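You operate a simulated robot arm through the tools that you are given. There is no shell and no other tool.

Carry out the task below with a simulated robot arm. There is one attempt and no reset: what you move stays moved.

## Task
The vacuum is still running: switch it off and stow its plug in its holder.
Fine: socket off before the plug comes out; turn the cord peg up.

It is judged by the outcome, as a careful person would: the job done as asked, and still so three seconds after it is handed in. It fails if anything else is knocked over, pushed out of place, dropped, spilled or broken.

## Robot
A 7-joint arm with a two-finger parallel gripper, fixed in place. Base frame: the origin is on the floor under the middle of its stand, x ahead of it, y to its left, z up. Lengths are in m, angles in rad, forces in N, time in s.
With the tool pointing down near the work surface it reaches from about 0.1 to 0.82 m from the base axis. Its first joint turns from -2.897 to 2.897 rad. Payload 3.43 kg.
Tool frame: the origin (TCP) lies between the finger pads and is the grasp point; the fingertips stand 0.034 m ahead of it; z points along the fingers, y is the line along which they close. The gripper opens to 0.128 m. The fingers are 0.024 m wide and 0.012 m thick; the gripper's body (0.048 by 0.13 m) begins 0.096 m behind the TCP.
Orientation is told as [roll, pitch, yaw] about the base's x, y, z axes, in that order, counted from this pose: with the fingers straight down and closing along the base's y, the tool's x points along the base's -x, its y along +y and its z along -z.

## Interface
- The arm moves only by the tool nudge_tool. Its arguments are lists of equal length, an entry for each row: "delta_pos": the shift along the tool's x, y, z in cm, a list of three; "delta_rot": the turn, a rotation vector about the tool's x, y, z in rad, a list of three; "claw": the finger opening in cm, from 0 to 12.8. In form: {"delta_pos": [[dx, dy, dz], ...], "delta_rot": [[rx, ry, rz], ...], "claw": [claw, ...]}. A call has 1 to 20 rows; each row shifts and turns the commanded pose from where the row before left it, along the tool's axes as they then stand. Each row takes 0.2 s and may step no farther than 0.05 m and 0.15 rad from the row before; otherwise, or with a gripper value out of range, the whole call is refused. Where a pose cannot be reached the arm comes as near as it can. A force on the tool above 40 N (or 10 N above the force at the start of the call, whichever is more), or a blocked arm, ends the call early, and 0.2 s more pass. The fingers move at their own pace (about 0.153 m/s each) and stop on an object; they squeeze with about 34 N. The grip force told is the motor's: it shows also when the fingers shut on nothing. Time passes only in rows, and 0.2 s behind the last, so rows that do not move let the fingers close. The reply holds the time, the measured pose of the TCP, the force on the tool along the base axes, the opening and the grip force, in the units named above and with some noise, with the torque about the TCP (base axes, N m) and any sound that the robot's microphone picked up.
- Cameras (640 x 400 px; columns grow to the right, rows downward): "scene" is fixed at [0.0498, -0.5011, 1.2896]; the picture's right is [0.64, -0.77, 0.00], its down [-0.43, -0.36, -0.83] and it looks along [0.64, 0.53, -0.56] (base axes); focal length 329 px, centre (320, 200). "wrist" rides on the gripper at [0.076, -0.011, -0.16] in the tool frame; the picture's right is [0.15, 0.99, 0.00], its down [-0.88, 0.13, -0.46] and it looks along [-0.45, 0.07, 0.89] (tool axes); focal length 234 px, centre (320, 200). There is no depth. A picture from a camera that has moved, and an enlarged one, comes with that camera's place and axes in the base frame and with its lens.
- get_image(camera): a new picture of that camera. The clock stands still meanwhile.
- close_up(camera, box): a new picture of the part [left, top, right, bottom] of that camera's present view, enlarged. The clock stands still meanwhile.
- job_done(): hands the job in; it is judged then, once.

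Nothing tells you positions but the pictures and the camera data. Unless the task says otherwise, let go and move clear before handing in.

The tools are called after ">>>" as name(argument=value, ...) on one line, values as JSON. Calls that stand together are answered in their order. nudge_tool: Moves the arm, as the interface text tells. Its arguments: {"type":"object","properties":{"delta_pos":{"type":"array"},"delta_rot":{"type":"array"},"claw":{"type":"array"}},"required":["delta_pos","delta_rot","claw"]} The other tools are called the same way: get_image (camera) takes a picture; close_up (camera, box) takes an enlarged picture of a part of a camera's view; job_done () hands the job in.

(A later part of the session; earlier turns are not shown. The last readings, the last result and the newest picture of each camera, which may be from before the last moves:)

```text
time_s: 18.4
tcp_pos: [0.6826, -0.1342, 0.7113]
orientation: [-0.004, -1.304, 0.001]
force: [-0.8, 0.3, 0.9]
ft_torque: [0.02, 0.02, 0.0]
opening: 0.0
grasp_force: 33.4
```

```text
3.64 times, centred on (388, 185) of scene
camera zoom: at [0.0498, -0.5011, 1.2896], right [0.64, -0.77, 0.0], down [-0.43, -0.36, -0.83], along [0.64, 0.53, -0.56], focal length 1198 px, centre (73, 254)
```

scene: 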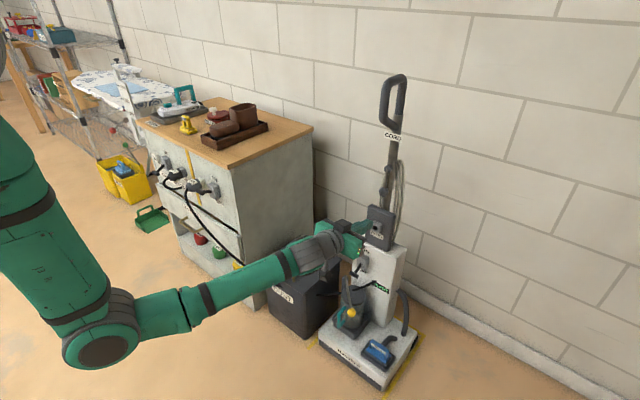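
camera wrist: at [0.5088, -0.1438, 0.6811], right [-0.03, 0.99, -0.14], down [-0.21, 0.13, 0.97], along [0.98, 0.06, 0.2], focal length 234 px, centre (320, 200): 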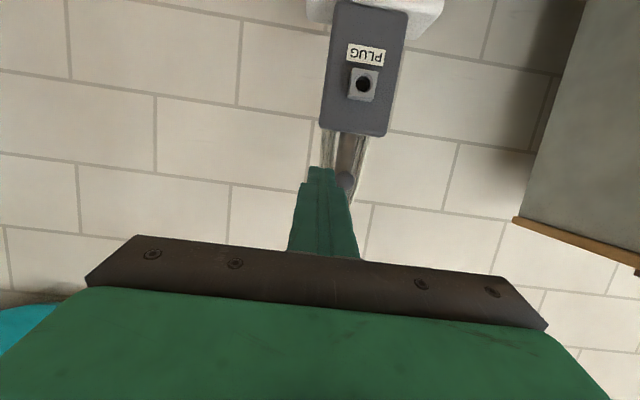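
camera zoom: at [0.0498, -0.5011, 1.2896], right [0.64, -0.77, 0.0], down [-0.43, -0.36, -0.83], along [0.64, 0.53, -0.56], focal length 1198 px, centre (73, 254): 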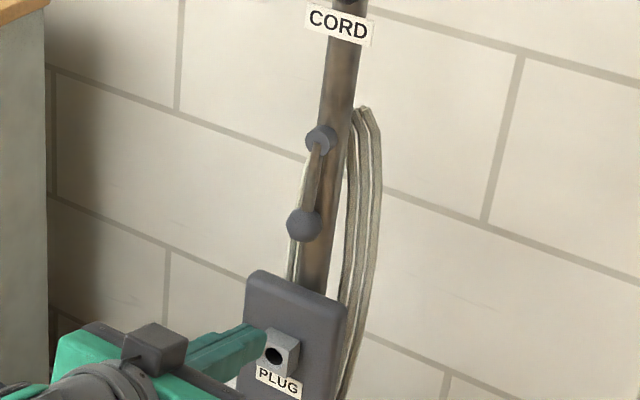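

Knob confirmed at about (0.866, -0.089, 0.720) and hub at about z 0.803. I'll place the closed fingertips just on the right (-y) side of the knob.

>>> nudge_tool(delta_pos=[[-1.53, 0.05, 3.65], [-1.53, 0.05, 3.65], [-1.53, 0.05, 3.65], [-1.53, 0.05, 3.65]], delta_rot=[[0, 0, 0], [0, 0, 0], [0, 0, 0], [0, 0, 0]], claw=[0, 0, 0, 0])

>>> close_up(camera="wrist", box=[240, 80, 432, 200])

>>> close_up(camera="scene", box=[340, 130, 436, 240])

```text
time_s: 19.4
tcp_pos: [0.8397, -0.1302, 0.7313]
orientation: [-0.003, -1.303, -0.002]
force: [-0.8, 0.1, 0.1]
ft_torque: [-0.02, 0.02, 0.0]
opening: 0.0
grasp_force: 33.0
```

```text
3.33 times, centred on (336, 140) of wrist
camera zoom: at [0.6655, -0.1405, 0.7015], right [-0.04, 0.99, -0.14], down [-0.2, 0.13, 0.97], along [0.98, 0.06, 0.2], focal length 781 px, centre (267, 400)
```

zoom: 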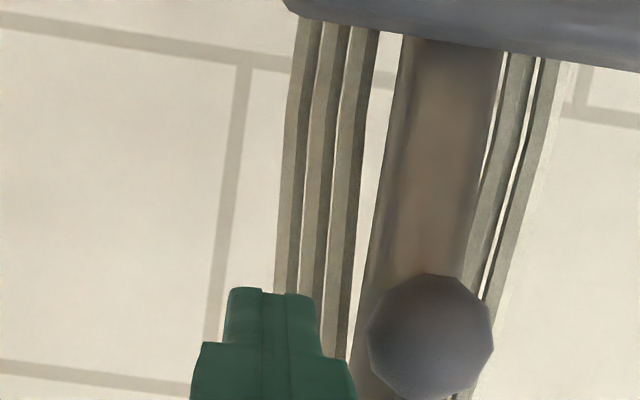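

```text
3.64 times, centred on (388, 185) of scene
camera zoom: at [0.0498, -0.5011, 1.2896], right [0.64, -0.77, 0.0], down [-0.43, -0.36, -0.83], along [0.64, 0.53, -0.56], focal length 1198 px, centre (73, 254)
```

zoom: 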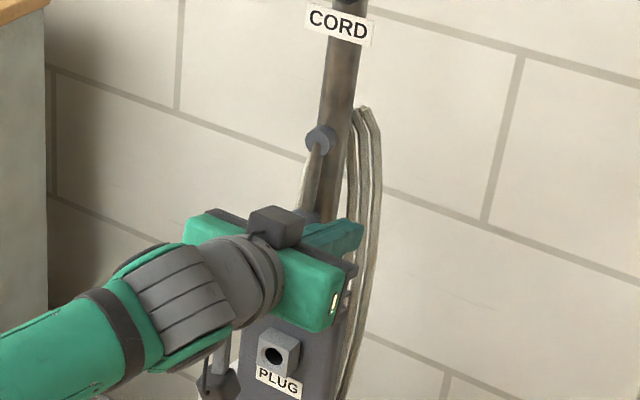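

The fingertips are beside the knob. I'll start pushing it toward +y along its arc, about the first 50°, then check.

>>> nudge_tool(delta_pos=[[-0.92, 1.47, -0.25], [0.32, 1.25, 0.09], [0.11, 1.29, 0.03], [-0.11, 1.29, -0.03], [-0.32, 1.25, -0.09], [-0.53, 1.17, -0.14]], delta_rot=[[0, 0, 0], [0, 0, 0], [0, 0, 0], [0, 0, 0], [0, 0, 0], [0, 0, 0]], claw=[0, 0, 0, 0, 0, 0])

>>> close_up(camera="wrist", box=[240, 80, 432, 200])

>>> close_up(camera="scene", box=[340, 130, 436, 240])

```text
time_s: 20.8
tcp_pos: [0.8396, -0.057, 0.7461]
orientation: [-0.002, -1.303, -0.002]
force: [1.7, -6.2, 6.5]
ft_torque: [0.08, -0.11, -0.14]
opening: 0.0
grasp_force: 33.1
```

```text
3.33 times, centred on (336, 140) of wrist
camera zoom: at [0.667, -0.0666, 0.7154], right [-0.03, 0.99, -0.14], down [-0.21, 0.13, 0.97], along [0.98, 0.06, 0.2], focal length 781 px, centre (267, 400)
```

zoom: 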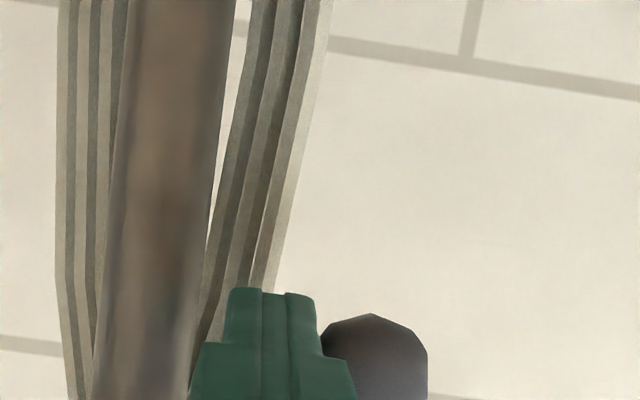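

```text
3.64 times, centred on (388, 185) of scene
camera zoom: at [0.0498, -0.5011, 1.2896], right [0.64, -0.77, 0.0], down [-0.43, -0.36, -0.83], along [0.64, 0.53, -0.56], focal length 1198 px, centre (73, 254)
```

zoom: 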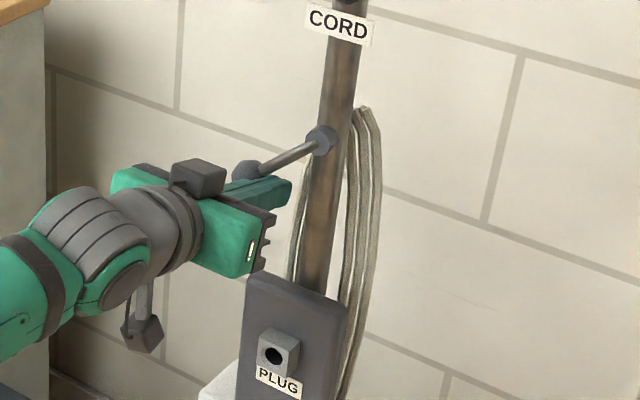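

It swings well with modest friction, about 7–9 N, and the vacuum isn't moving. Continuing the arc to 90° and beyond.

>>> nudge_tool(delta_pos=[[-0.71, 1.06, -0.2], [-0.88, 0.91, -0.24], [-1.02, 0.74, -0.28], [-1.13, 0.55, -0.31], [-1.2, 0.33, -0.33], [-1.24, 0.11, -0.34]], delta_rot=[[0, 0, 0], [0, 0, 0], [0, 0, 0], [0, 0, 0], [0, 0, 0], [0, 0, 0]], claw=[0, 0, 0, 0, 0, 0])

>>> close_up(camera="wrist", box=[160, 80, 480, 280])

>>> close_up(camera="scene", box=[340, 130, 436, 240])

```text
time_s: 22.2
tcp_pos: [0.841, -0.0129, 0.8102]
orientation: [-0.001, -1.304, 0.004]
force: [0.4, -0.2, -0.2]
ft_torque: [-0.03, 0.03, -0.06]
opening: 0.0
grasp_force: 33.2
```

```text
2.00 times, centred on (320, 180) of wrist
camera zoom: at [0.6668, -0.0252, 0.7799], right [-0.04, 0.99, -0.14], down [-0.21, 0.13, 0.97], along [0.98, 0.07, 0.2], focal length 468 px, centre (320, 240)
```

zoom: 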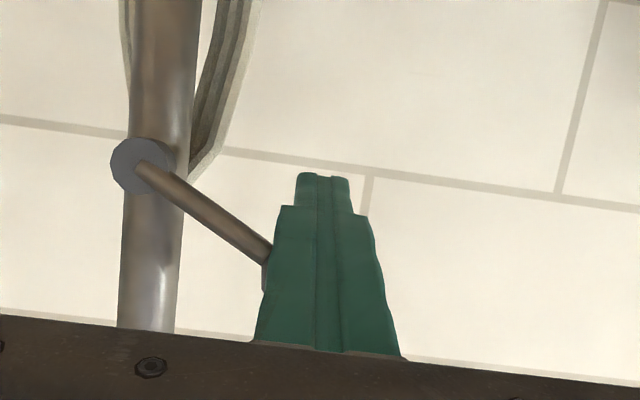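

```text
3.64 times, centred on (388, 185) of scene
camera zoom: at [0.0498, -0.5011, 1.2896], right [0.64, -0.77, 0.0], down [-0.43, -0.36, -0.83], along [0.64, 0.53, -0.56], focal length 1198 px, centre (73, 254)
```

zoom: 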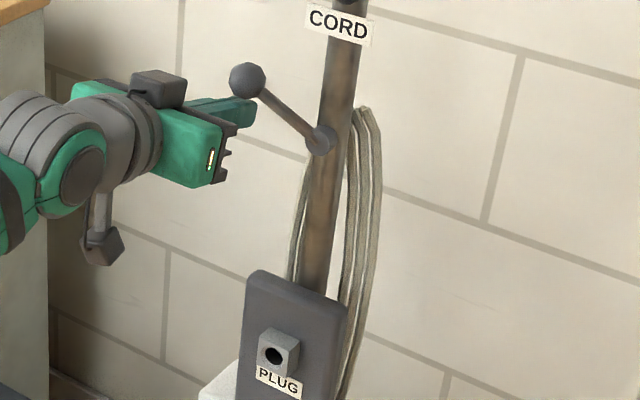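

The peg is now above horizontal at roughly 125°, slightly ahead of the fingers. I'll continue carefully to about 150°.

>>> nudge_tool(delta_pos=[[-1.24, -0.11, -0.34], [-1.2, -0.33, -0.33], [-1.13, -0.55, -0.31], [-1.02, -0.74, -0.28]], delta_rot=[[0, 0, 0], [0, 0, 0], [0, 0, 0], [0, 0, 0]], claw=[0, 0, 0, 0])

>>> close_up(camera="wrist", box=[160, 80, 480, 280])

>>> close_up(camera="scene", box=[340, 100, 436, 210])

```text
time_s: 23.2
tcp_pos: [0.8413, -0.0351, 0.8576]
orientation: [-0.001, -1.303, 0.001]
force: [-1.3, 1.1, -0.4]
ft_torque: [0.0, 0.0, 0.01]
opening: 0.0
grasp_force: 33.0
```

```text
2.00 times, centred on (320, 180) of wrist
camera zoom: at [0.6667, -0.0455, 0.828], right [-0.04, 0.99, -0.14], down [-0.21, 0.13, 0.97], along [0.98, 0.07, 0.2], focal length 468 px, centre (320, 240)
```

zoom: 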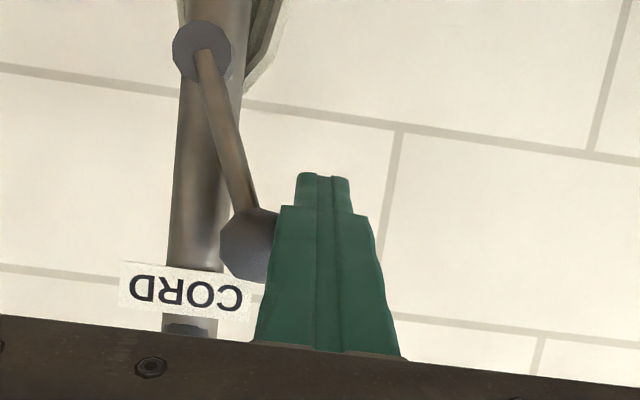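

```text
3.64 times, centred on (388, 155) of scene
camera zoom: at [0.0498, -0.5011, 1.2896], right [0.64, -0.77, 0.0], down [-0.43, -0.36, -0.83], along [0.64, 0.53, -0.56], focal length 1198 px, centre (73, 364)
```

zoom: 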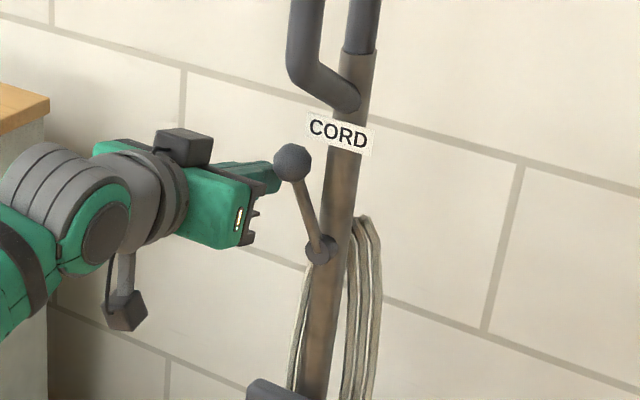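

The peg is about 18° short of upright. I'll nudge it on with small sideways steps.

>>> nudge_tool(delta_pos=[[-0.2, -0.6, -0.05], [-0.2, -0.6, -0.05], [-0.1, -0.6, -0.03], [0, -0.5, 0], [0, 0, 0]], delta_rot=[[0, 0, 0], [0, 0, 0], [0, 0, 0], [0, 0, 0], [0, 0, 0]], claw=[0, 0, 0, 0, 0])

>>> close_up(camera="wrist", box=[160, 80, 480, 280])

>>> close_up(camera="scene", box=[340, 100, 436, 210])

```text
time_s: 24.4
tcp_pos: [0.8392, -0.0594, 0.8634]
orientation: [-0.002, -1.302, -0.001]
force: [-0.5, 0.0, 0.3]
ft_torque: [0.0, 0.02, -0.03]
opening: 0.0
grasp_force: 33.2
```

```text
2.00 times, centred on (320, 180) of wrist
camera zoom: at [0.6661, -0.0689, 0.8323], right [-0.04, 0.99, -0.14], down [-0.2, 0.13, 0.97], along [0.98, 0.06, 0.2], focal length 468 px, centre (320, 240)
```

zoom: 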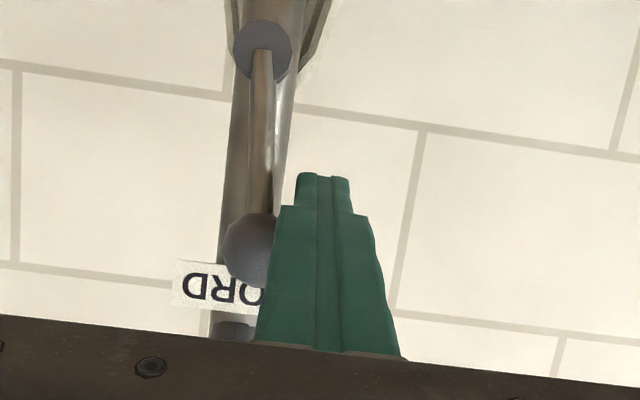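

```text
3.64 times, centred on (388, 155) of scene
camera zoom: at [0.0498, -0.5011, 1.2896], right [0.64, -0.77, 0.0], down [-0.43, -0.36, -0.83], along [0.64, 0.53, -0.56], focal length 1198 px, centre (73, 364)
```

zoom: 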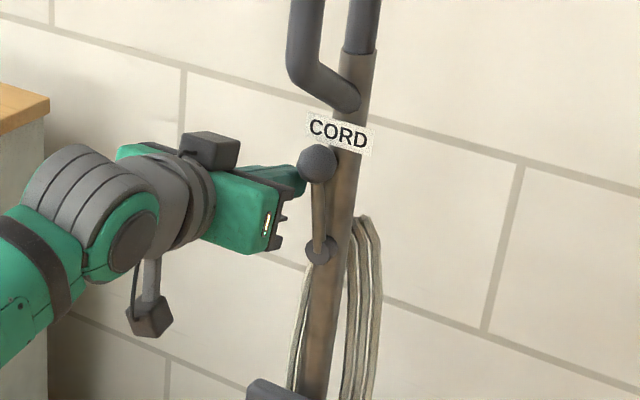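

The peg is nearly upright, about 4–8° short. One more small push should finish it, then I'll back away to check.

>>> nudge_tool(delta_pos=[[0, -0.35, 0], [0, -0.35, 0], [0, 0, 0], [0, 1.0, 0], [0, 0.5, -3], [0, 0, -4], [0, 0, -4]], delta_rot=[[0, 0, 0], [0, 0, 0], [0, 0, 0], [0, 0, 0], [0, 0, 0], [0, 0, 0], [0, 0, 0]], claw=[0, 0, 0, 0, 0, 0, 0])

>>> get_image(camera="wrist")

>>> close_up(camera="wrist", box=[210, 70, 370, 170])

>>> close_up(camera="scene", box=[340, 100, 436, 210])

```text
time_s: 26.0
tcp_pos: [0.7355, -0.0523, 0.8913]
orientation: [-0.002, -1.303, -0.002]
force: [0.2, 0.4, -0.5]
ft_torque: [-0.01, 0.0, 0.0]
opening: 0.0
grasp_force: 32.7
```

```text
taken
camera wrist: at [0.5622, -0.0617, 0.8601], right [-0.04, 0.99, -0.14], down [-0.21, 0.13, 0.97], along [0.98, 0.06, 0.2], focal length 234 px, centre (320, 200)
```

wrist: 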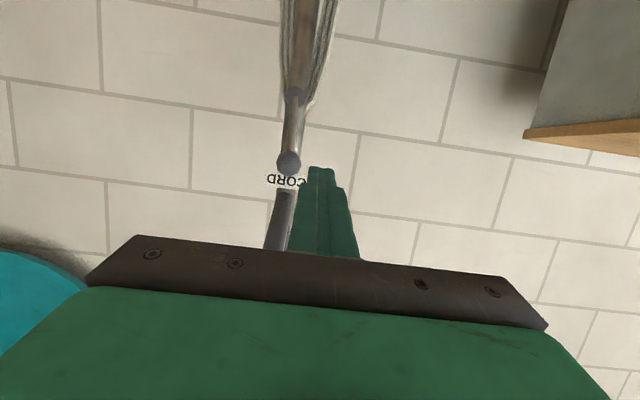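

```text
4.00 times, centred on (290, 120) of wrist
camera zoom: at [0.5622, -0.0617, 0.8601], right [-0.04, 0.99, -0.14], down [-0.21, 0.13, 0.97], along [0.98, 0.06, 0.2], focal length 937 px, centre (440, 520)
```

zoom: 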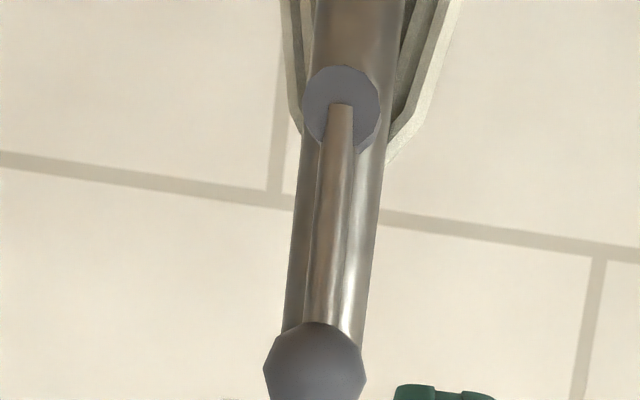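

```text
3.64 times, centred on (388, 155) of scene
camera zoom: at [0.0498, -0.5011, 1.2896], right [0.64, -0.77, 0.0], down [-0.43, -0.36, -0.83], along [0.64, 0.53, -0.56], focal length 1198 px, centre (73, 364)
```

zoom: 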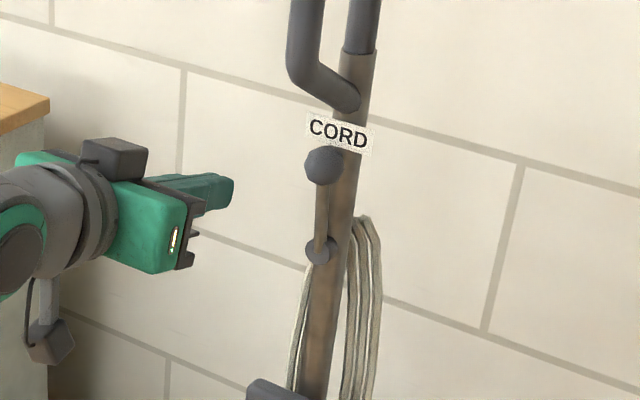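

The peg is upright and holding. Now for the socket switch: I'll retract, tilt the tool down, and swing over to the cabinet front.

>>> nudge_tool(delta_pos=[[0, 0, -3], [0, 0, -3], [0, 0, -3], [0, 0, -3], [0, 0, -3], [1.93, 4.17, 0.48], [1.93, 4.17, 0.48], [1.93, 4.17, 0.48], [1.93, 4.17, 0.48], [1.93, 4.17, 0.48], [1.93, 4.17, 0.48], [1.93, 4.17, 0.48], [1.93, 4.17, 0.48], [1.93, 4.17, 0.48], [1.93, 4.17, 0.48], [1.93, 4.17, 0.48], [1.93, 4.17, 0.48]], delta_rot=[[0, 0.13, 0], [0, 0.13, 0], [0, 0.13, 0], [0, 0.13, 0], [0, 0.13, 0], [0, 0, 0], [0, 0, 0], [0, 0, 0], [0, 0, 0], [0, 0, 0], [0, 0, 0], [0, 0, 0], [0, 0, 0], [0, 0, 0], [0, 0, 0], [0, 0, 0], [0, 0, 0]], claw=[0, 0, 0, 0, 0, 0, 0, 0, 0, 0, 0, 0, 0, 0, 0, 0, 0])

>>> get_image(camera="wrist")

>>> get_image(camera="scene")

```text
time_s: 29.6
tcp_pos: [0.4581, 0.4519, 0.7787]
orientation: [0.0, -0.652, 0.0]
force: [0.7, -0.3, 0.6]
ft_torque: [0.05, 0.03, -0.02]
opening: 0.0001
grasp_force: 33.6
```

```text
taken
camera wrist: at [0.3018, 0.4413, 0.8601], right [-0.12, 0.99, -0.09], down [0.42, 0.13, 0.9], along [0.9, 0.07, -0.43], focal length 234 px, centre (320, 200)
```

wrist: 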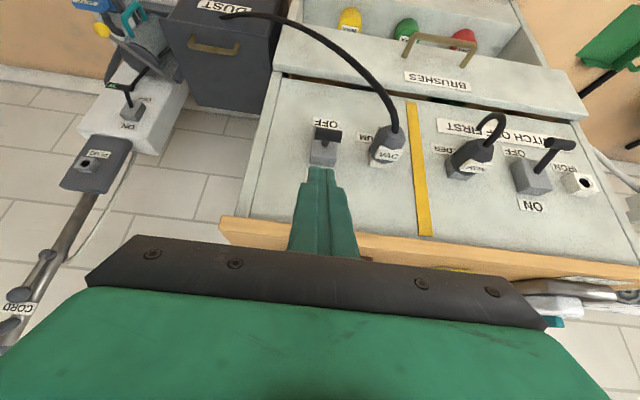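

```text
taken
```

scene: 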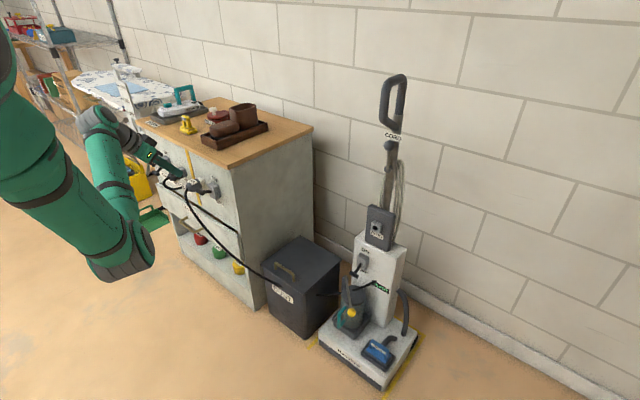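

Good view of both. I'll zoom in on the VAC switch and plug for exact positions.

>>> close_up(camera="wrist", box=[296, 100, 424, 180])

>>> close_up(camera="scene", box=[160, 150, 240, 200])

```text
5.00 times, centred on (360, 140) of wrist
camera zoom: at [0.3018, 0.4413, 0.8601], right [-0.12, 0.99, -0.09], down [0.42, 0.13, 0.9], along [0.9, 0.07, -0.43], focal length 1171 px, centre (120, 500)
```

zoom: 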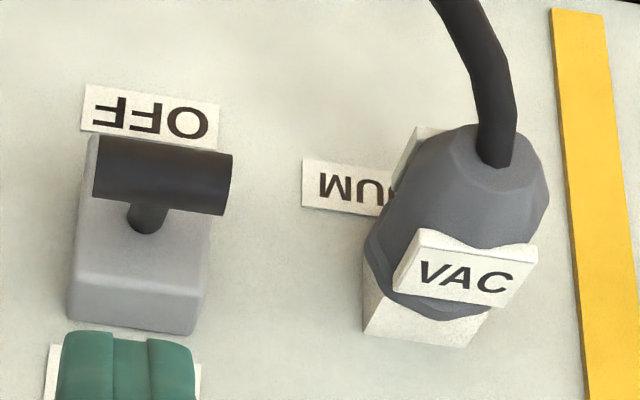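

```text
8.00 times, centred on (200, 175) of scene
camera zoom: at [0.0498, -0.5011, 1.2896], right [0.64, -0.77, 0.0], down [-0.43, -0.36, -0.83], along [0.64, 0.53, -0.56], focal length 2635 px, centre (1280, 400)
```

zoom: 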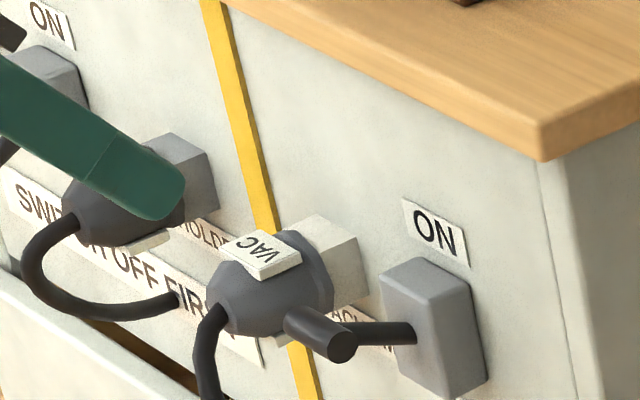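

Bar at about (0.54, 0.4615, 0.652). I'll approach to just above it along the tool axis.

>>> nudge_tool(delta_pos=[[0.39, 0.29, 2.92], [0.39, 0.29, 2.92], [0.39, 0.29, 2.92]], delta_rot=[[0, 0, 0], [0, 0, 0], [0, 0, 0]], claw=[0, 0, 0])

>>> close_up(camera="wrist", box=[240, 80, 432, 200])

>>> close_up(camera="scene", box=[160, 150, 240, 200])

```text
time_s: 30.4
tcp_pos: [0.5027, 0.4592, 0.7041]
orientation: [-0.001, -0.653, 0.0]
force: [-0.1, 1.0, -0.2]
ft_torque: [0.03, 0.0, 0.02]
opening: 0.0001
grasp_force: 33.0
```

```text
3.33 times, centred on (336, 140) of wrist
camera zoom: at [0.3461, 0.4488, 0.7841], right [-0.11, 0.99, -0.09], down [0.42, 0.13, 0.9], along [0.9, 0.07, -0.43], focal length 781 px, centre (267, 400)
```

zoom: 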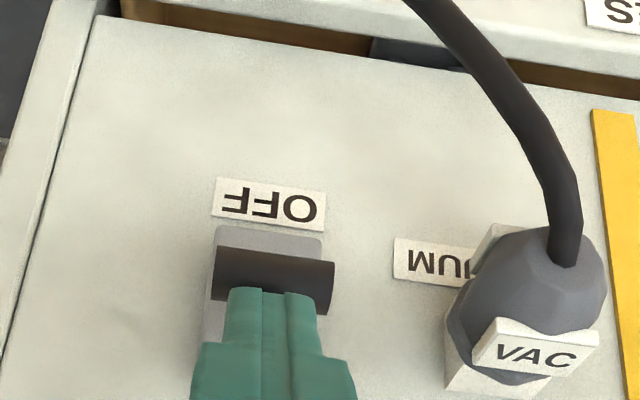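

```text
8.00 times, centred on (200, 175) of scene
camera zoom: at [0.0498, -0.5011, 1.2896], right [0.64, -0.77, 0.0], down [-0.43, -0.36, -0.83], along [0.64, 0.53, -0.56], focal length 2635 px, centre (1280, 400)
```

zoom: 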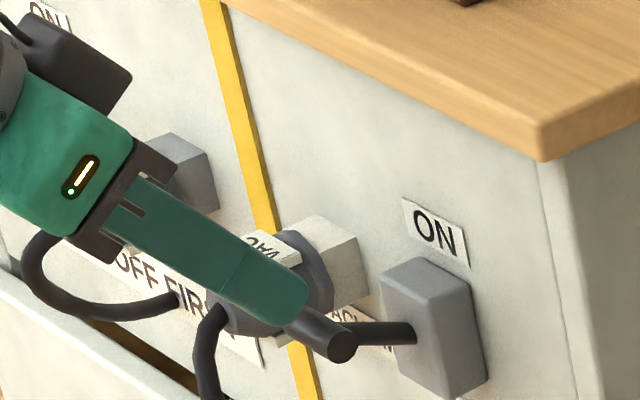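

Lined up on the bar. Pressing it down along its arc now.

>>> nudge_tool(delta_pos=[[0, 0.15, 1.15], [0, 0.1, 1.15], [0.84, 0, 0.57], [0.84, 0, 0.57], [0.84, 0, 0.57], [0.41, 0, 0.91], [0.41, 0, 0.91], [0.41, 0, 0.91]], delta_rot=[[0, 0, 0], [0, 0, 0], [0, 0, 0], [0, 0, 0], [0, 0, 0], [0, 0, 0], [0, 0, 0], [0, 0, 0]], claw=[0, 0, 0, 0, 0, 0, 0, 0])

>>> close_up(camera="wrist", box=[240, 80, 432, 200])

>>> close_up(camera="scene", box=[160, 150, 240, 200])

```text
time_s: 31.0
tcp_pos: [0.5097, 0.4614, 0.6828]
orientation: [-0.007, -0.644, 0.006]
force: [-15.2, -6.4, 5.8]
ft_torque: [-0.17, 0.29, -0.02]
opening: 0.0
grasp_force: 32.9
stopped in row 3: the force on the tool passed its limit at 51 N (the readings are from after the stop); the commanded pose is now the measured one
```

```text
3.33 times, centred on (336, 140) of wrist
camera zoom: at [0.3537, 0.4512, 0.7658], right [-0.12, 0.99, -0.09], down [0.43, 0.14, 0.89], along [0.89, 0.06, -0.44], focal length 781 px, centre (267, 400)
```

zoom: 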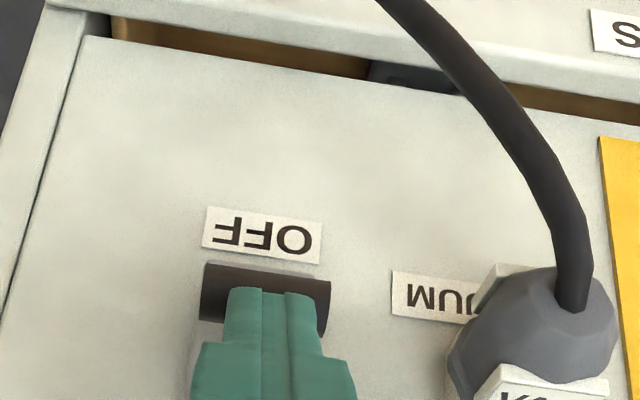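

```text
8.00 times, centred on (200, 175) of scene
camera zoom: at [0.0498, -0.5011, 1.2896], right [0.64, -0.77, 0.0], down [-0.43, -0.36, -0.83], along [0.64, 0.53, -0.56], focal length 2635 px, centre (1280, 400)
```

zoom: 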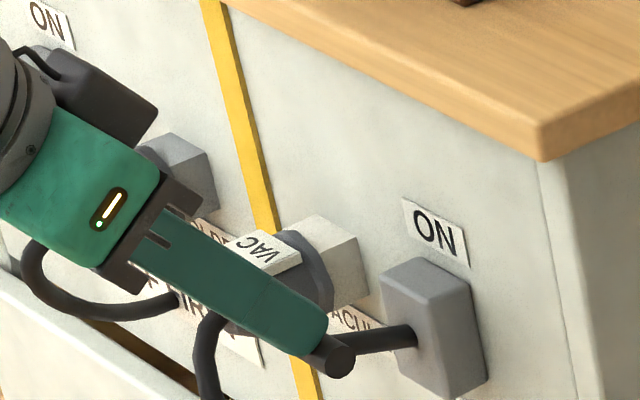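

The fingertip jammed against the bar because it was pushing inward too much. I'll back off, level the tool so the finger's underside presses the bar from above, and retry.

>>> nudge_tool(delta_pos=[[0, 0, -1.5], [0, 0, -1.5], [0, 0, 0], [0, 0, 0], [0, 0, 0], [0, 0, 0], [0, 0, 1.5], [0, 0, 1.5], [0, 0, 1.4]], delta_rot=[[0, 0, 0], [0, 0, 0], [0, -0.1375, 0], [0, -0.1375, 0], [0, -0.1375, 0], [0, -0.1375, 0], [0, 0, 0], [0, 0, 0], [0, 0, 0]], claw=[0, 0, 0, 0, 0, 0, 0, 0, 0])

>>> close_up(camera="wrist", box=[240, 80, 432, 200])

>>> close_up(camera="scene", box=[160, 150, 240, 200])

```text
time_s: 33.0
tcp_pos: [0.534, 0.4618, 0.692]
orientation: [-0.014, -1.196, 0.015]
force: [0.0, 0.0, -0.2]
ft_torque: [0.0, -0.02, -0.02]
opening: 0.0002
grasp_force: 32.9
```

```text
3.33 times, centred on (336, 140) of wrist
camera zoom: at [0.358, 0.4508, 0.6802], right [-0.05, 0.99, -0.14], down [-0.1, 0.14, 0.99], along [0.99, 0.07, 0.09], focal length 781 px, centre (267, 400)
```

zoom: 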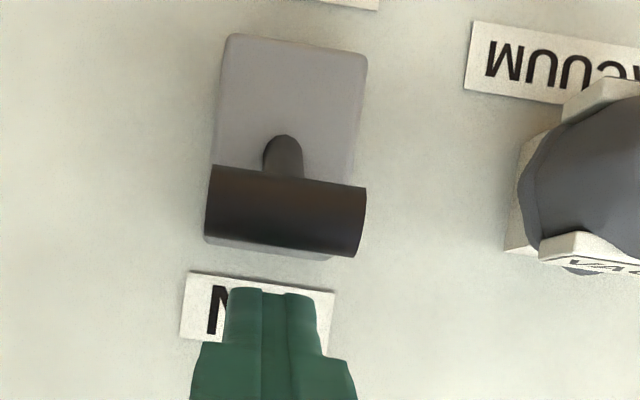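

```text
8.00 times, centred on (200, 175) of scene
camera zoom: at [0.0498, -0.5011, 1.2896], right [0.64, -0.77, 0.0], down [-0.43, -0.36, -0.83], along [0.64, 0.53, -0.56], focal length 2635 px, centre (1280, 400)
```

zoom: 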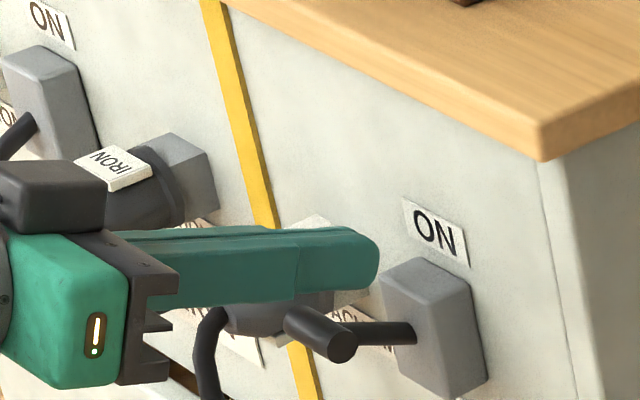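

The finger now lies above the bar. Pressing straight down.

>>> nudge_tool(delta_pos=[[0.93, 0, 0.37], [0.93, 0, 0.37], [0.93, 0, 0.37], [0.93, 0, 0.37], [0.93, 0, 0.37], [0.56, 0, 0.22]], delta_rot=[[0, 0, 0], [0, 0, 0], [0, 0, 0], [0, 0, 0], [0, 0, 0], [0, 0, 0]], claw=[0, 0, 0, 0, 0, 0])

>>> close_up(camera="wrist", box=[240, 80, 432, 200])

>>> close_up(camera="scene", box=[160, 150, 240, 200])

```text
time_s: 34.2
tcp_pos: [0.5352, 0.4643, 0.6486]
orientation: [-0.011, -1.207, 0.014]
force: [-6.1, -3.3, 10.5]
ft_torque: [-0.16, -0.2, -0.03]
opening: 0.0002
grasp_force: 32.9
stopped in row 6: the force on the tool passed its limit at 51 N (the readings are from after the stop); the commanded pose is now the measured one
```

```text
3.33 times, centred on (336, 140) of wrist
camera zoom: at [0.359, 0.4526, 0.6349], right [-0.05, 0.99, -0.14], down [-0.11, 0.14, 0.98], along [0.99, 0.07, 0.1], focal length 781 px, centre (267, 400)
```

zoom: 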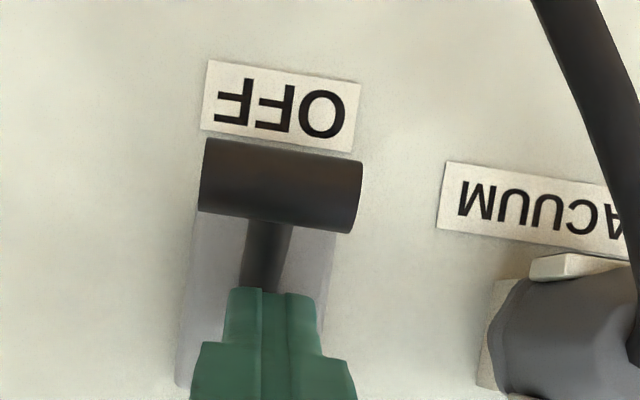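

```text
8.00 times, centred on (200, 175) of scene
camera zoom: at [0.0498, -0.5011, 1.2896], right [0.64, -0.77, 0.0], down [-0.43, -0.36, -0.83], along [0.64, 0.53, -0.56], focal length 2635 px, centre (1280, 400)
```

zoom: 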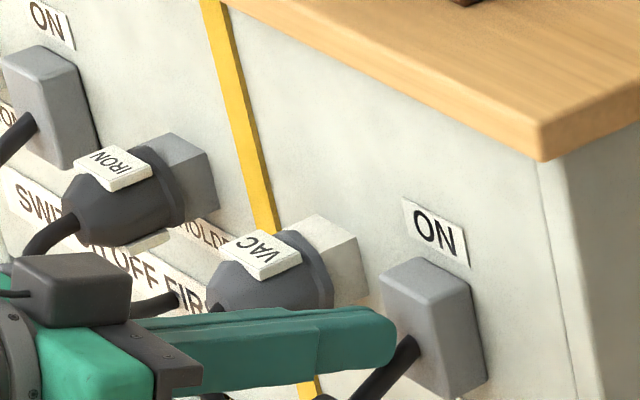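

The lever has swung down to OFF and hit its stop. I'll lift off and back away to verify.

>>> nudge_tool(delta_pos=[[-0.93, 0, -0.37], [-1.86, 0, -0.74], [-1.86, 0, -0.74], [0, 0, -3.5], [0, 0, -3.5]], delta_rot=[[0, 0, 0], [0, 0, 0], [0, 0, 0], [0, 0, 0], [0, 0, 0]], claw=[0, 0, 0, 0, 0])

>>> get_image(camera="wrist")

>>> close_up(camera="scene", box=[160, 150, 240, 200])

>>> close_up(camera="scene", box=[330, 200, 426, 300])

```text
time_s: 35.5
tcp_pos: [0.4688, 0.4619, 0.7232]
orientation: [-0.017, -1.204, 0.013]
force: [0.2, -0.3, 0.4]
ft_torque: [0.03, 0.03, 0.01]
opening: 0.0
grasp_force: 33.2
```

```text
taken
camera wrist: at [0.2929, 0.4511, 0.7099], right [-0.05, 0.99, -0.14], down [-0.11, 0.14, 0.98], along [0.99, 0.07, 0.1], focal length 234 px, centre (320, 200)
```

wrist: 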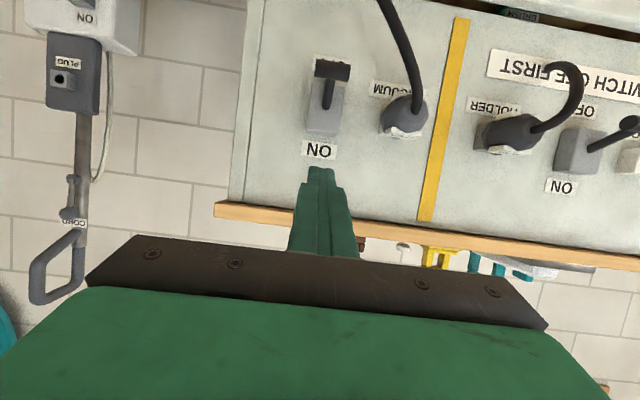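

```text
8.00 times, centred on (200, 175) of scene
camera zoom: at [0.0498, -0.5011, 1.2896], right [0.64, -0.77, 0.0], down [-0.43, -0.36, -0.83], along [0.64, 0.53, -0.56], focal length 2635 px, centre (1280, 400)
```

zoom: 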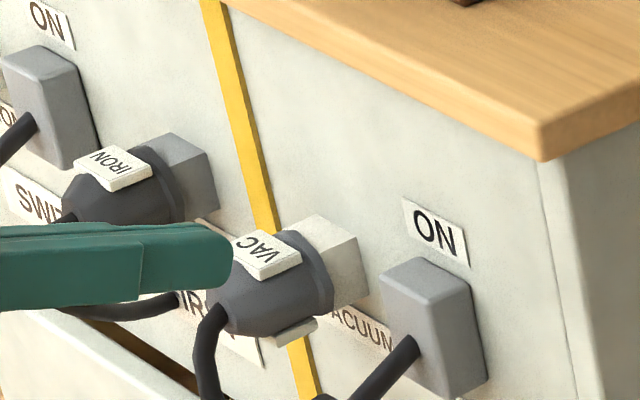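

```text
4.00 times, centred on (378, 250) of scene
camera zoom: at [0.0498, -0.5011, 1.2896], right [0.64, -0.77, 0.0], down [-0.43, -0.36, -0.83], along [0.64, 0.53, -0.56], focal length 1317 px, centre (88, 0)
```

zoom: 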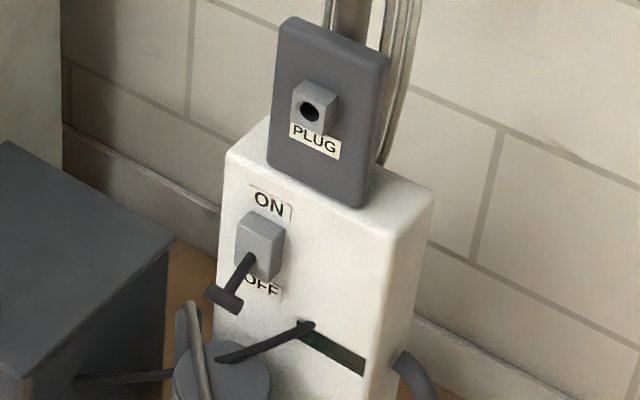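

The socket is OFF and the machine's display has gone dark, so it's safe to pull the plug. I'll measure the plug precisely first.

>>> close_up(camera="wrist", box=[356, 80, 452, 140])

>>> close_up(camera="scene", box=[180, 168, 220, 198])

```text
6.67 times, centred on (404, 110) of wrist
camera zoom: at [0.2929, 0.4511, 0.7099], right [-0.05, 0.99, -0.14], down [-0.11, 0.14, 0.98], along [0.99, 0.07, 0.1], focal length 1561 px, centre (-240, 800)
```

zoom: 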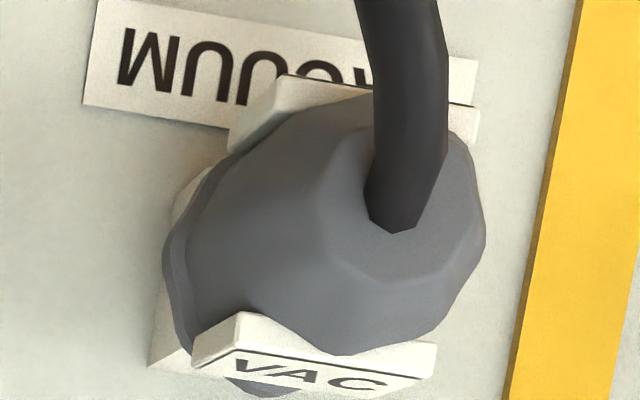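

```text
13.33 times, centred on (200, 183) of scene
camera zoom: at [0.0498, -0.5011, 1.2896], right [0.64, -0.77, 0.0], down [-0.43, -0.36, -0.83], along [0.64, 0.53, -0.56], focal length 4392 px, centre (1920, 427)
```

zoom: 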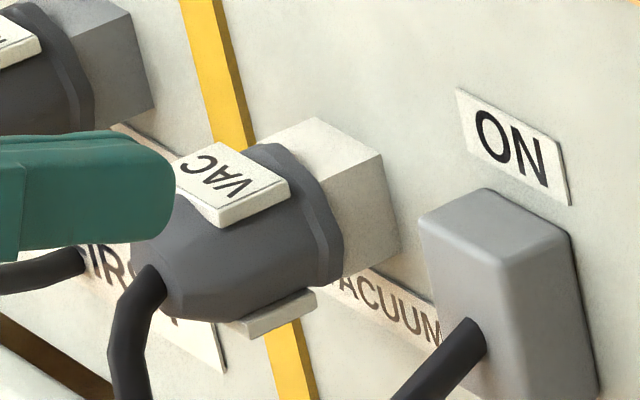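

Plug axis at about y 0.555, z 0.630, with its rear face at x 0.54 and flange near x 0.585. I'll open the gripper and line up behind it with a diagonal approach to grip its sides.

>>> nudge_tool(delta_pos=[[0, 0, 0], [0, 0, 0], [0.37, 2.33, 0.7], [0.37, 2.33, 0.7], [0.37, 2.33, 0.7], [0.37, 2.33, 0.7]], delta_rot=[[0, 0.15, 0], [0, 0.15, 0], [0, 0, 0], [0, 0, 0], [0, 0, 0], [0, 0, 0]], claw=[4, 8, 8, 8, 8, 8])

>>> get_image(camera="wrist")

>>> close_up(camera="wrist", box=[256, 90, 384, 170])

>>> close_up(camera="scene", box=[140, 130, 236, 200])

```text
time_s: 36.9
tcp_pos: [0.4804, 0.5567, 0.6936]
orientation: [-0.008, -0.906, 0.009]
force: [-0.8, 0.5, 0.4]
ft_torque: [0.01, -0.02, -0.02]
opening: 0.0802
grasp_force: 0.1
```

```text
taken
camera wrist: at [0.3084, 0.5462, 0.7321], right [-0.09, 0.99, -0.12], down [0.19, 0.14, 0.97], along [0.98, 0.07, -0.2], focal length 234 px, centre (320, 200)
```

wrist: 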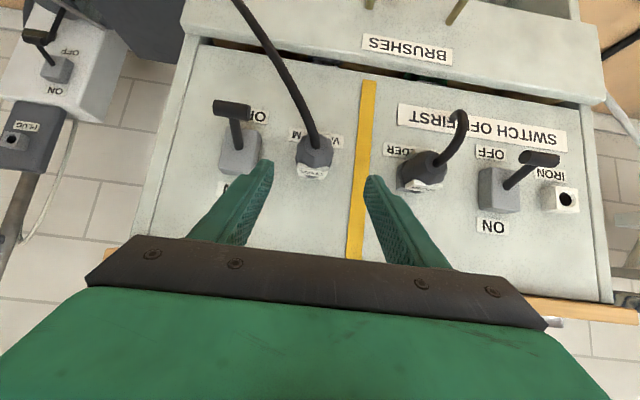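

```text
5.00 times, centred on (320, 130) of wrist
camera zoom: at [0.3084, 0.5462, 0.7321], right [-0.09, 0.99, -0.12], down [0.19, 0.14, 0.97], along [0.98, 0.07, -0.2], focal length 1171 px, centre (320, 550)
```

zoom: 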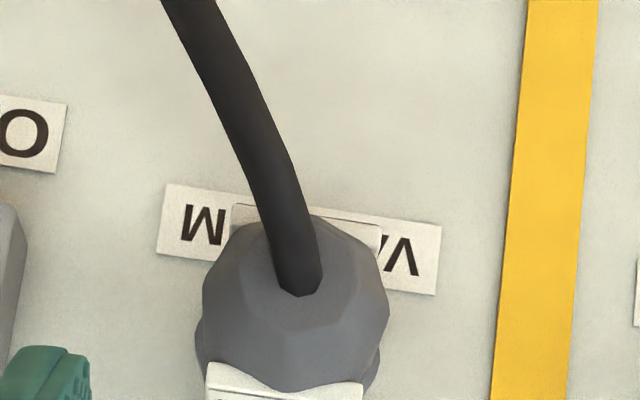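

```text
5.71 times, centred on (188, 165) of scene
camera zoom: at [0.0498, -0.5011, 1.2896], right [0.64, -0.77, 0.0], down [-0.43, -0.36, -0.83], along [0.64, 0.53, -0.56], focal length 1882 px, centre (1074, 400)
```

zoom: 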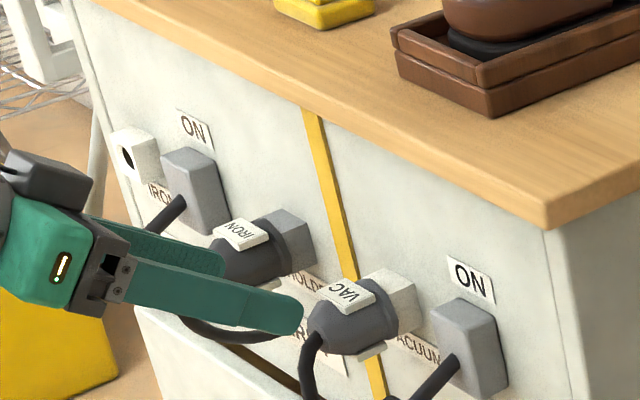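

The plug is at about y 0.552, z 0.630, about 5 mm right of the finger midplane. I'll centre up and advance around it with the fingers open.

>>> nudge_tool(delta_pos=[[0.08, -0.15, 2.45], [0.08, -0.15, 2.45], [0.07, -0.15, 2.45], [0.07, 0, 2.45]], delta_rot=[[0, 0, 0], [0, 0, 0], [0, 0, 0], [0, 0, 0]], claw=[8, 8, 8, 8])

>>> get_image(camera="wrist")

>>> close_up(camera="scene", box=[160, 150, 240, 200])

```text
time_s: 37.9
tcp_pos: [0.5593, 0.5492, 0.6306]
orientation: [-0.009, -0.903, 0.006]
force: [0.6, -0.3, 0.1]
ft_torque: [0.02, -0.05, 0.05]
opening: 0.0798
grasp_force: 0.0
```

```text
taken
camera wrist: at [0.3865, 0.54, 0.67], right [-0.09, 0.99, -0.12], down [0.19, 0.14, 0.97], along [0.98, 0.06, -0.2], focal length 234 px, centre (320, 200)
```

wrist: 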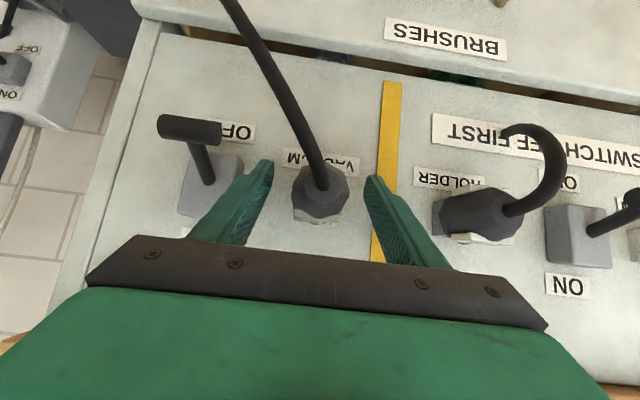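

```text
8.00 times, centred on (200, 175) of scene
camera zoom: at [0.0498, -0.5011, 1.2896], right [0.64, -0.77, 0.0], down [-0.43, -0.36, -0.83], along [0.64, 0.53, -0.56], focal length 2635 px, centre (1280, 400)
```

zoom: 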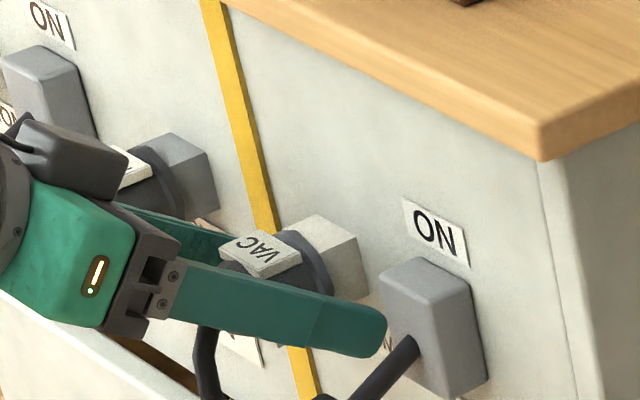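

The plug is between the fingers. I'll check centring before closing.

>>> close_up(camera="wrist", box=[240, 140, 400, 240])

```text
4.00 times, centred on (320, 190) of wrist
camera zoom: at [0.3865, 0.54, 0.67], right [-0.09, 0.99, -0.12], down [0.19, 0.14, 0.97], along [0.98, 0.06, -0.2], focal length 937 px, centre (320, 240)
```

zoom: 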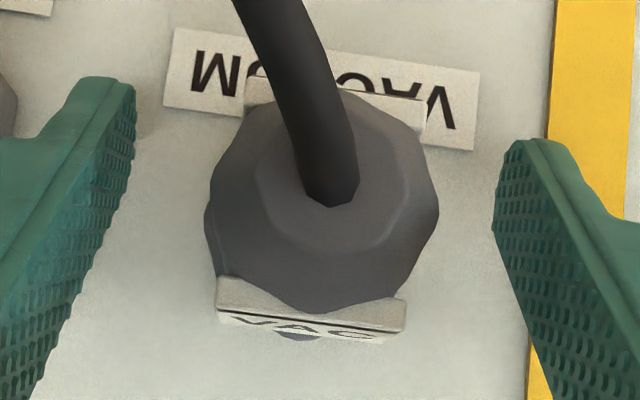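

Centred to within about 1 mm. Closing on the plug.

>>> nudge_tool(delta_pos=[[0, 0.05, 0], [0, 0, 0], [0, 0, 0], [0, 0, 0]], delta_rot=[[0, 0, 0], [0, 0, 0], [0, 0, 0], [0, 0, 0]], claw=[6, 4, 2, 0])

>>> close_up(camera="wrist", box=[240, 140, 400, 240])

>>> close_up(camera="scene", box=[160, 150, 240, 200])

```text
time_s: 38.9
tcp_pos: [0.5588, 0.5505, 0.6302]
orientation: [-0.011, -0.903, 0.006]
force: [-2.2, -7.9, 1.6]
ft_torque: [-0.04, 0.04, 0.07]
opening: 0.0383
grasp_force: 33.8
```

```text
4.00 times, centred on (320, 190) of wrist
camera zoom: at [0.3863, 0.5401, 0.6697], right [-0.09, 0.99, -0.12], down [0.19, 0.14, 0.97], along [0.98, 0.06, -0.2], focal length 937 px, centre (320, 240)
```

zoom: 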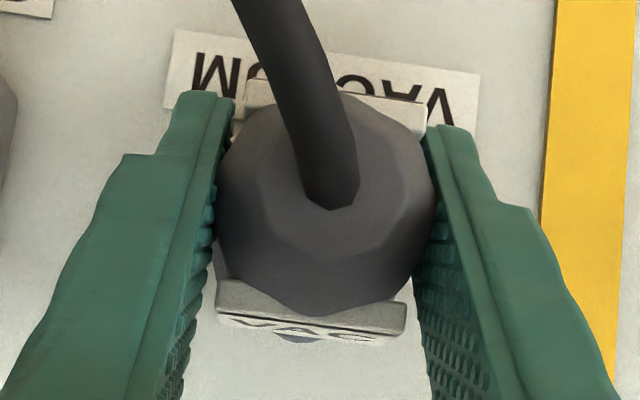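

```text
8.00 times, centred on (200, 175) of scene
camera zoom: at [0.0498, -0.5011, 1.2896], right [0.64, -0.77, 0.0], down [-0.43, -0.36, -0.83], along [0.64, 0.53, -0.56], focal length 2635 px, centre (1280, 400)
```

zoom: 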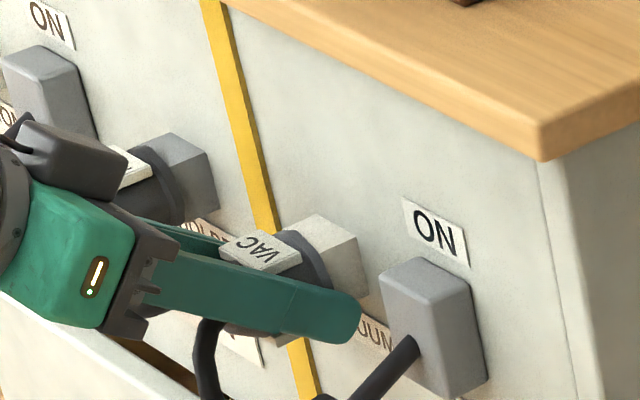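

Gripped firmly, with the body about 38 mm wide. I'll relieve the slight sideways force, then pull straight out along -x.

>>> nudge_tool(delta_pos=[[0, -0.1, 0], [0, 0, 0], [0.31, 0, -0.39], [0.62, 0, -0.785], [0.62, 0, -0.785], [0.62, 0, -0.785]], delta_rot=[[0, 0, 0], [0, 0, 0], [0, 0, 0], [0, 0, 0], [0, 0, 0], [0, 0, 0]], claw=[0, 0, 0, 0, 0, 0])

>>> get_image(camera="wrist")

>>> close_up(camera="scene", box=[160, 150, 240, 200])

```text
time_s: 40.2
tcp_pos: [0.5217, 0.5505, 0.6307]
orientation: [-0.009, -0.904, 0.007]
force: [0.4, -0.2, -0.5]
ft_torque: [0.0, 0.01, 0.0]
opening: 0.0383
grasp_force: 34.2
```

```text
taken
camera wrist: at [0.3499, 0.5397, 0.6694], right [-0.09, 0.99, -0.12], down [0.19, 0.14, 0.97], along [0.98, 0.06, -0.2], focal length 234 px, centre (320, 200)
```

wrist: 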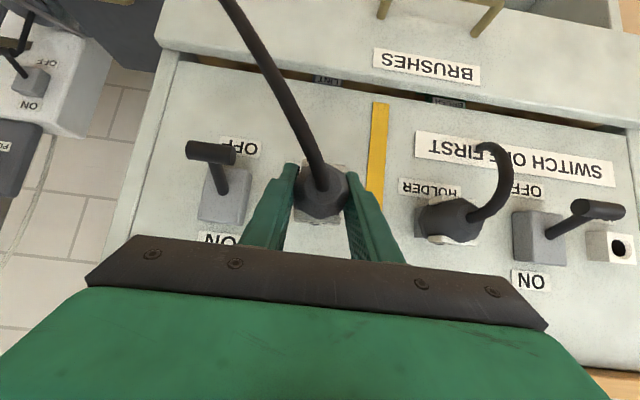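

```text
8.00 times, centred on (200, 175) of scene
camera zoom: at [0.0498, -0.5011, 1.2896], right [0.64, -0.77, 0.0], down [-0.43, -0.36, -0.83], along [0.64, 0.53, -0.56], focal length 2635 px, centre (1280, 400)
```

zoom: 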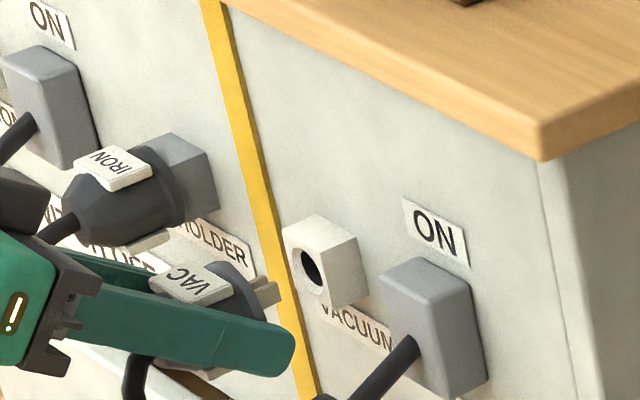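

The plug is out with its pin showing, and the socket is empty. I'll pull it back further and carry it clear of the cabinet toward the vacuum.

>>> nudge_tool(delta_pos=[[1.2, 0, -2.6], [1.2, 0, -2.6], [1.2, 0, -2.6], [-0.15, -3.5, 0.2], [-0.15, -3.5, 0.2], [-0.15, -3.5, 0.2], [-0.15, -3.5, 0.2], [-0.15, -3.5, 0.2], [-0.15, -3.5, 0.2], [-0.15, -3.5, 0.2], [-0.15, -3.5, 0.2], [-0.15, -3.5, 0.2]], delta_rot=[[0, 0, 0], [0, 0, 0], [0, 0, 0], [0, 0, 0], [0, 0, 0], [0, 0, 0], [0, 0, 0], [0, 0, 0], [0, 0, 0], [0, 0, 0], [0, 0, 0], [0, 0, 0]], claw=[0, 0, 0, 0, 0, 0, 0, 0, 0, 0, 0, 0])

>>> get_image(camera="wrist")

>>> get_image(camera="scene")

```text
time_s: 42.9
tcp_pos: [0.4616, 0.2367, 0.6511]
orientation: [-0.009, -0.906, 0.006]
force: [-0.9, 1.2, 0.1]
ft_torque: [-0.01, -0.01, -0.01]
opening: 0.0383
grasp_force: 34.7
```

```text
taken
camera wrist: at [0.2892, 0.2263, 0.6906], right [-0.09, 0.99, -0.12], down [0.18, 0.14, 0.97], along [0.98, 0.07, -0.2], focal length 234 px, centre (320, 200)
```

wrist: 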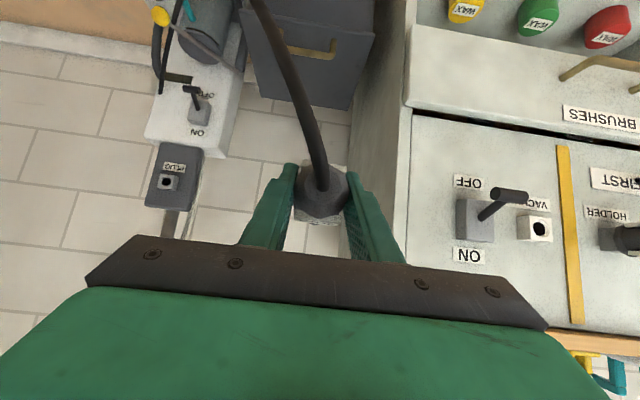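

```text
taken
```

scene: 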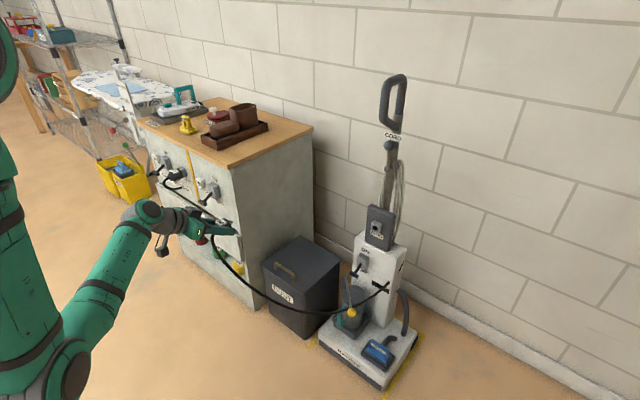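

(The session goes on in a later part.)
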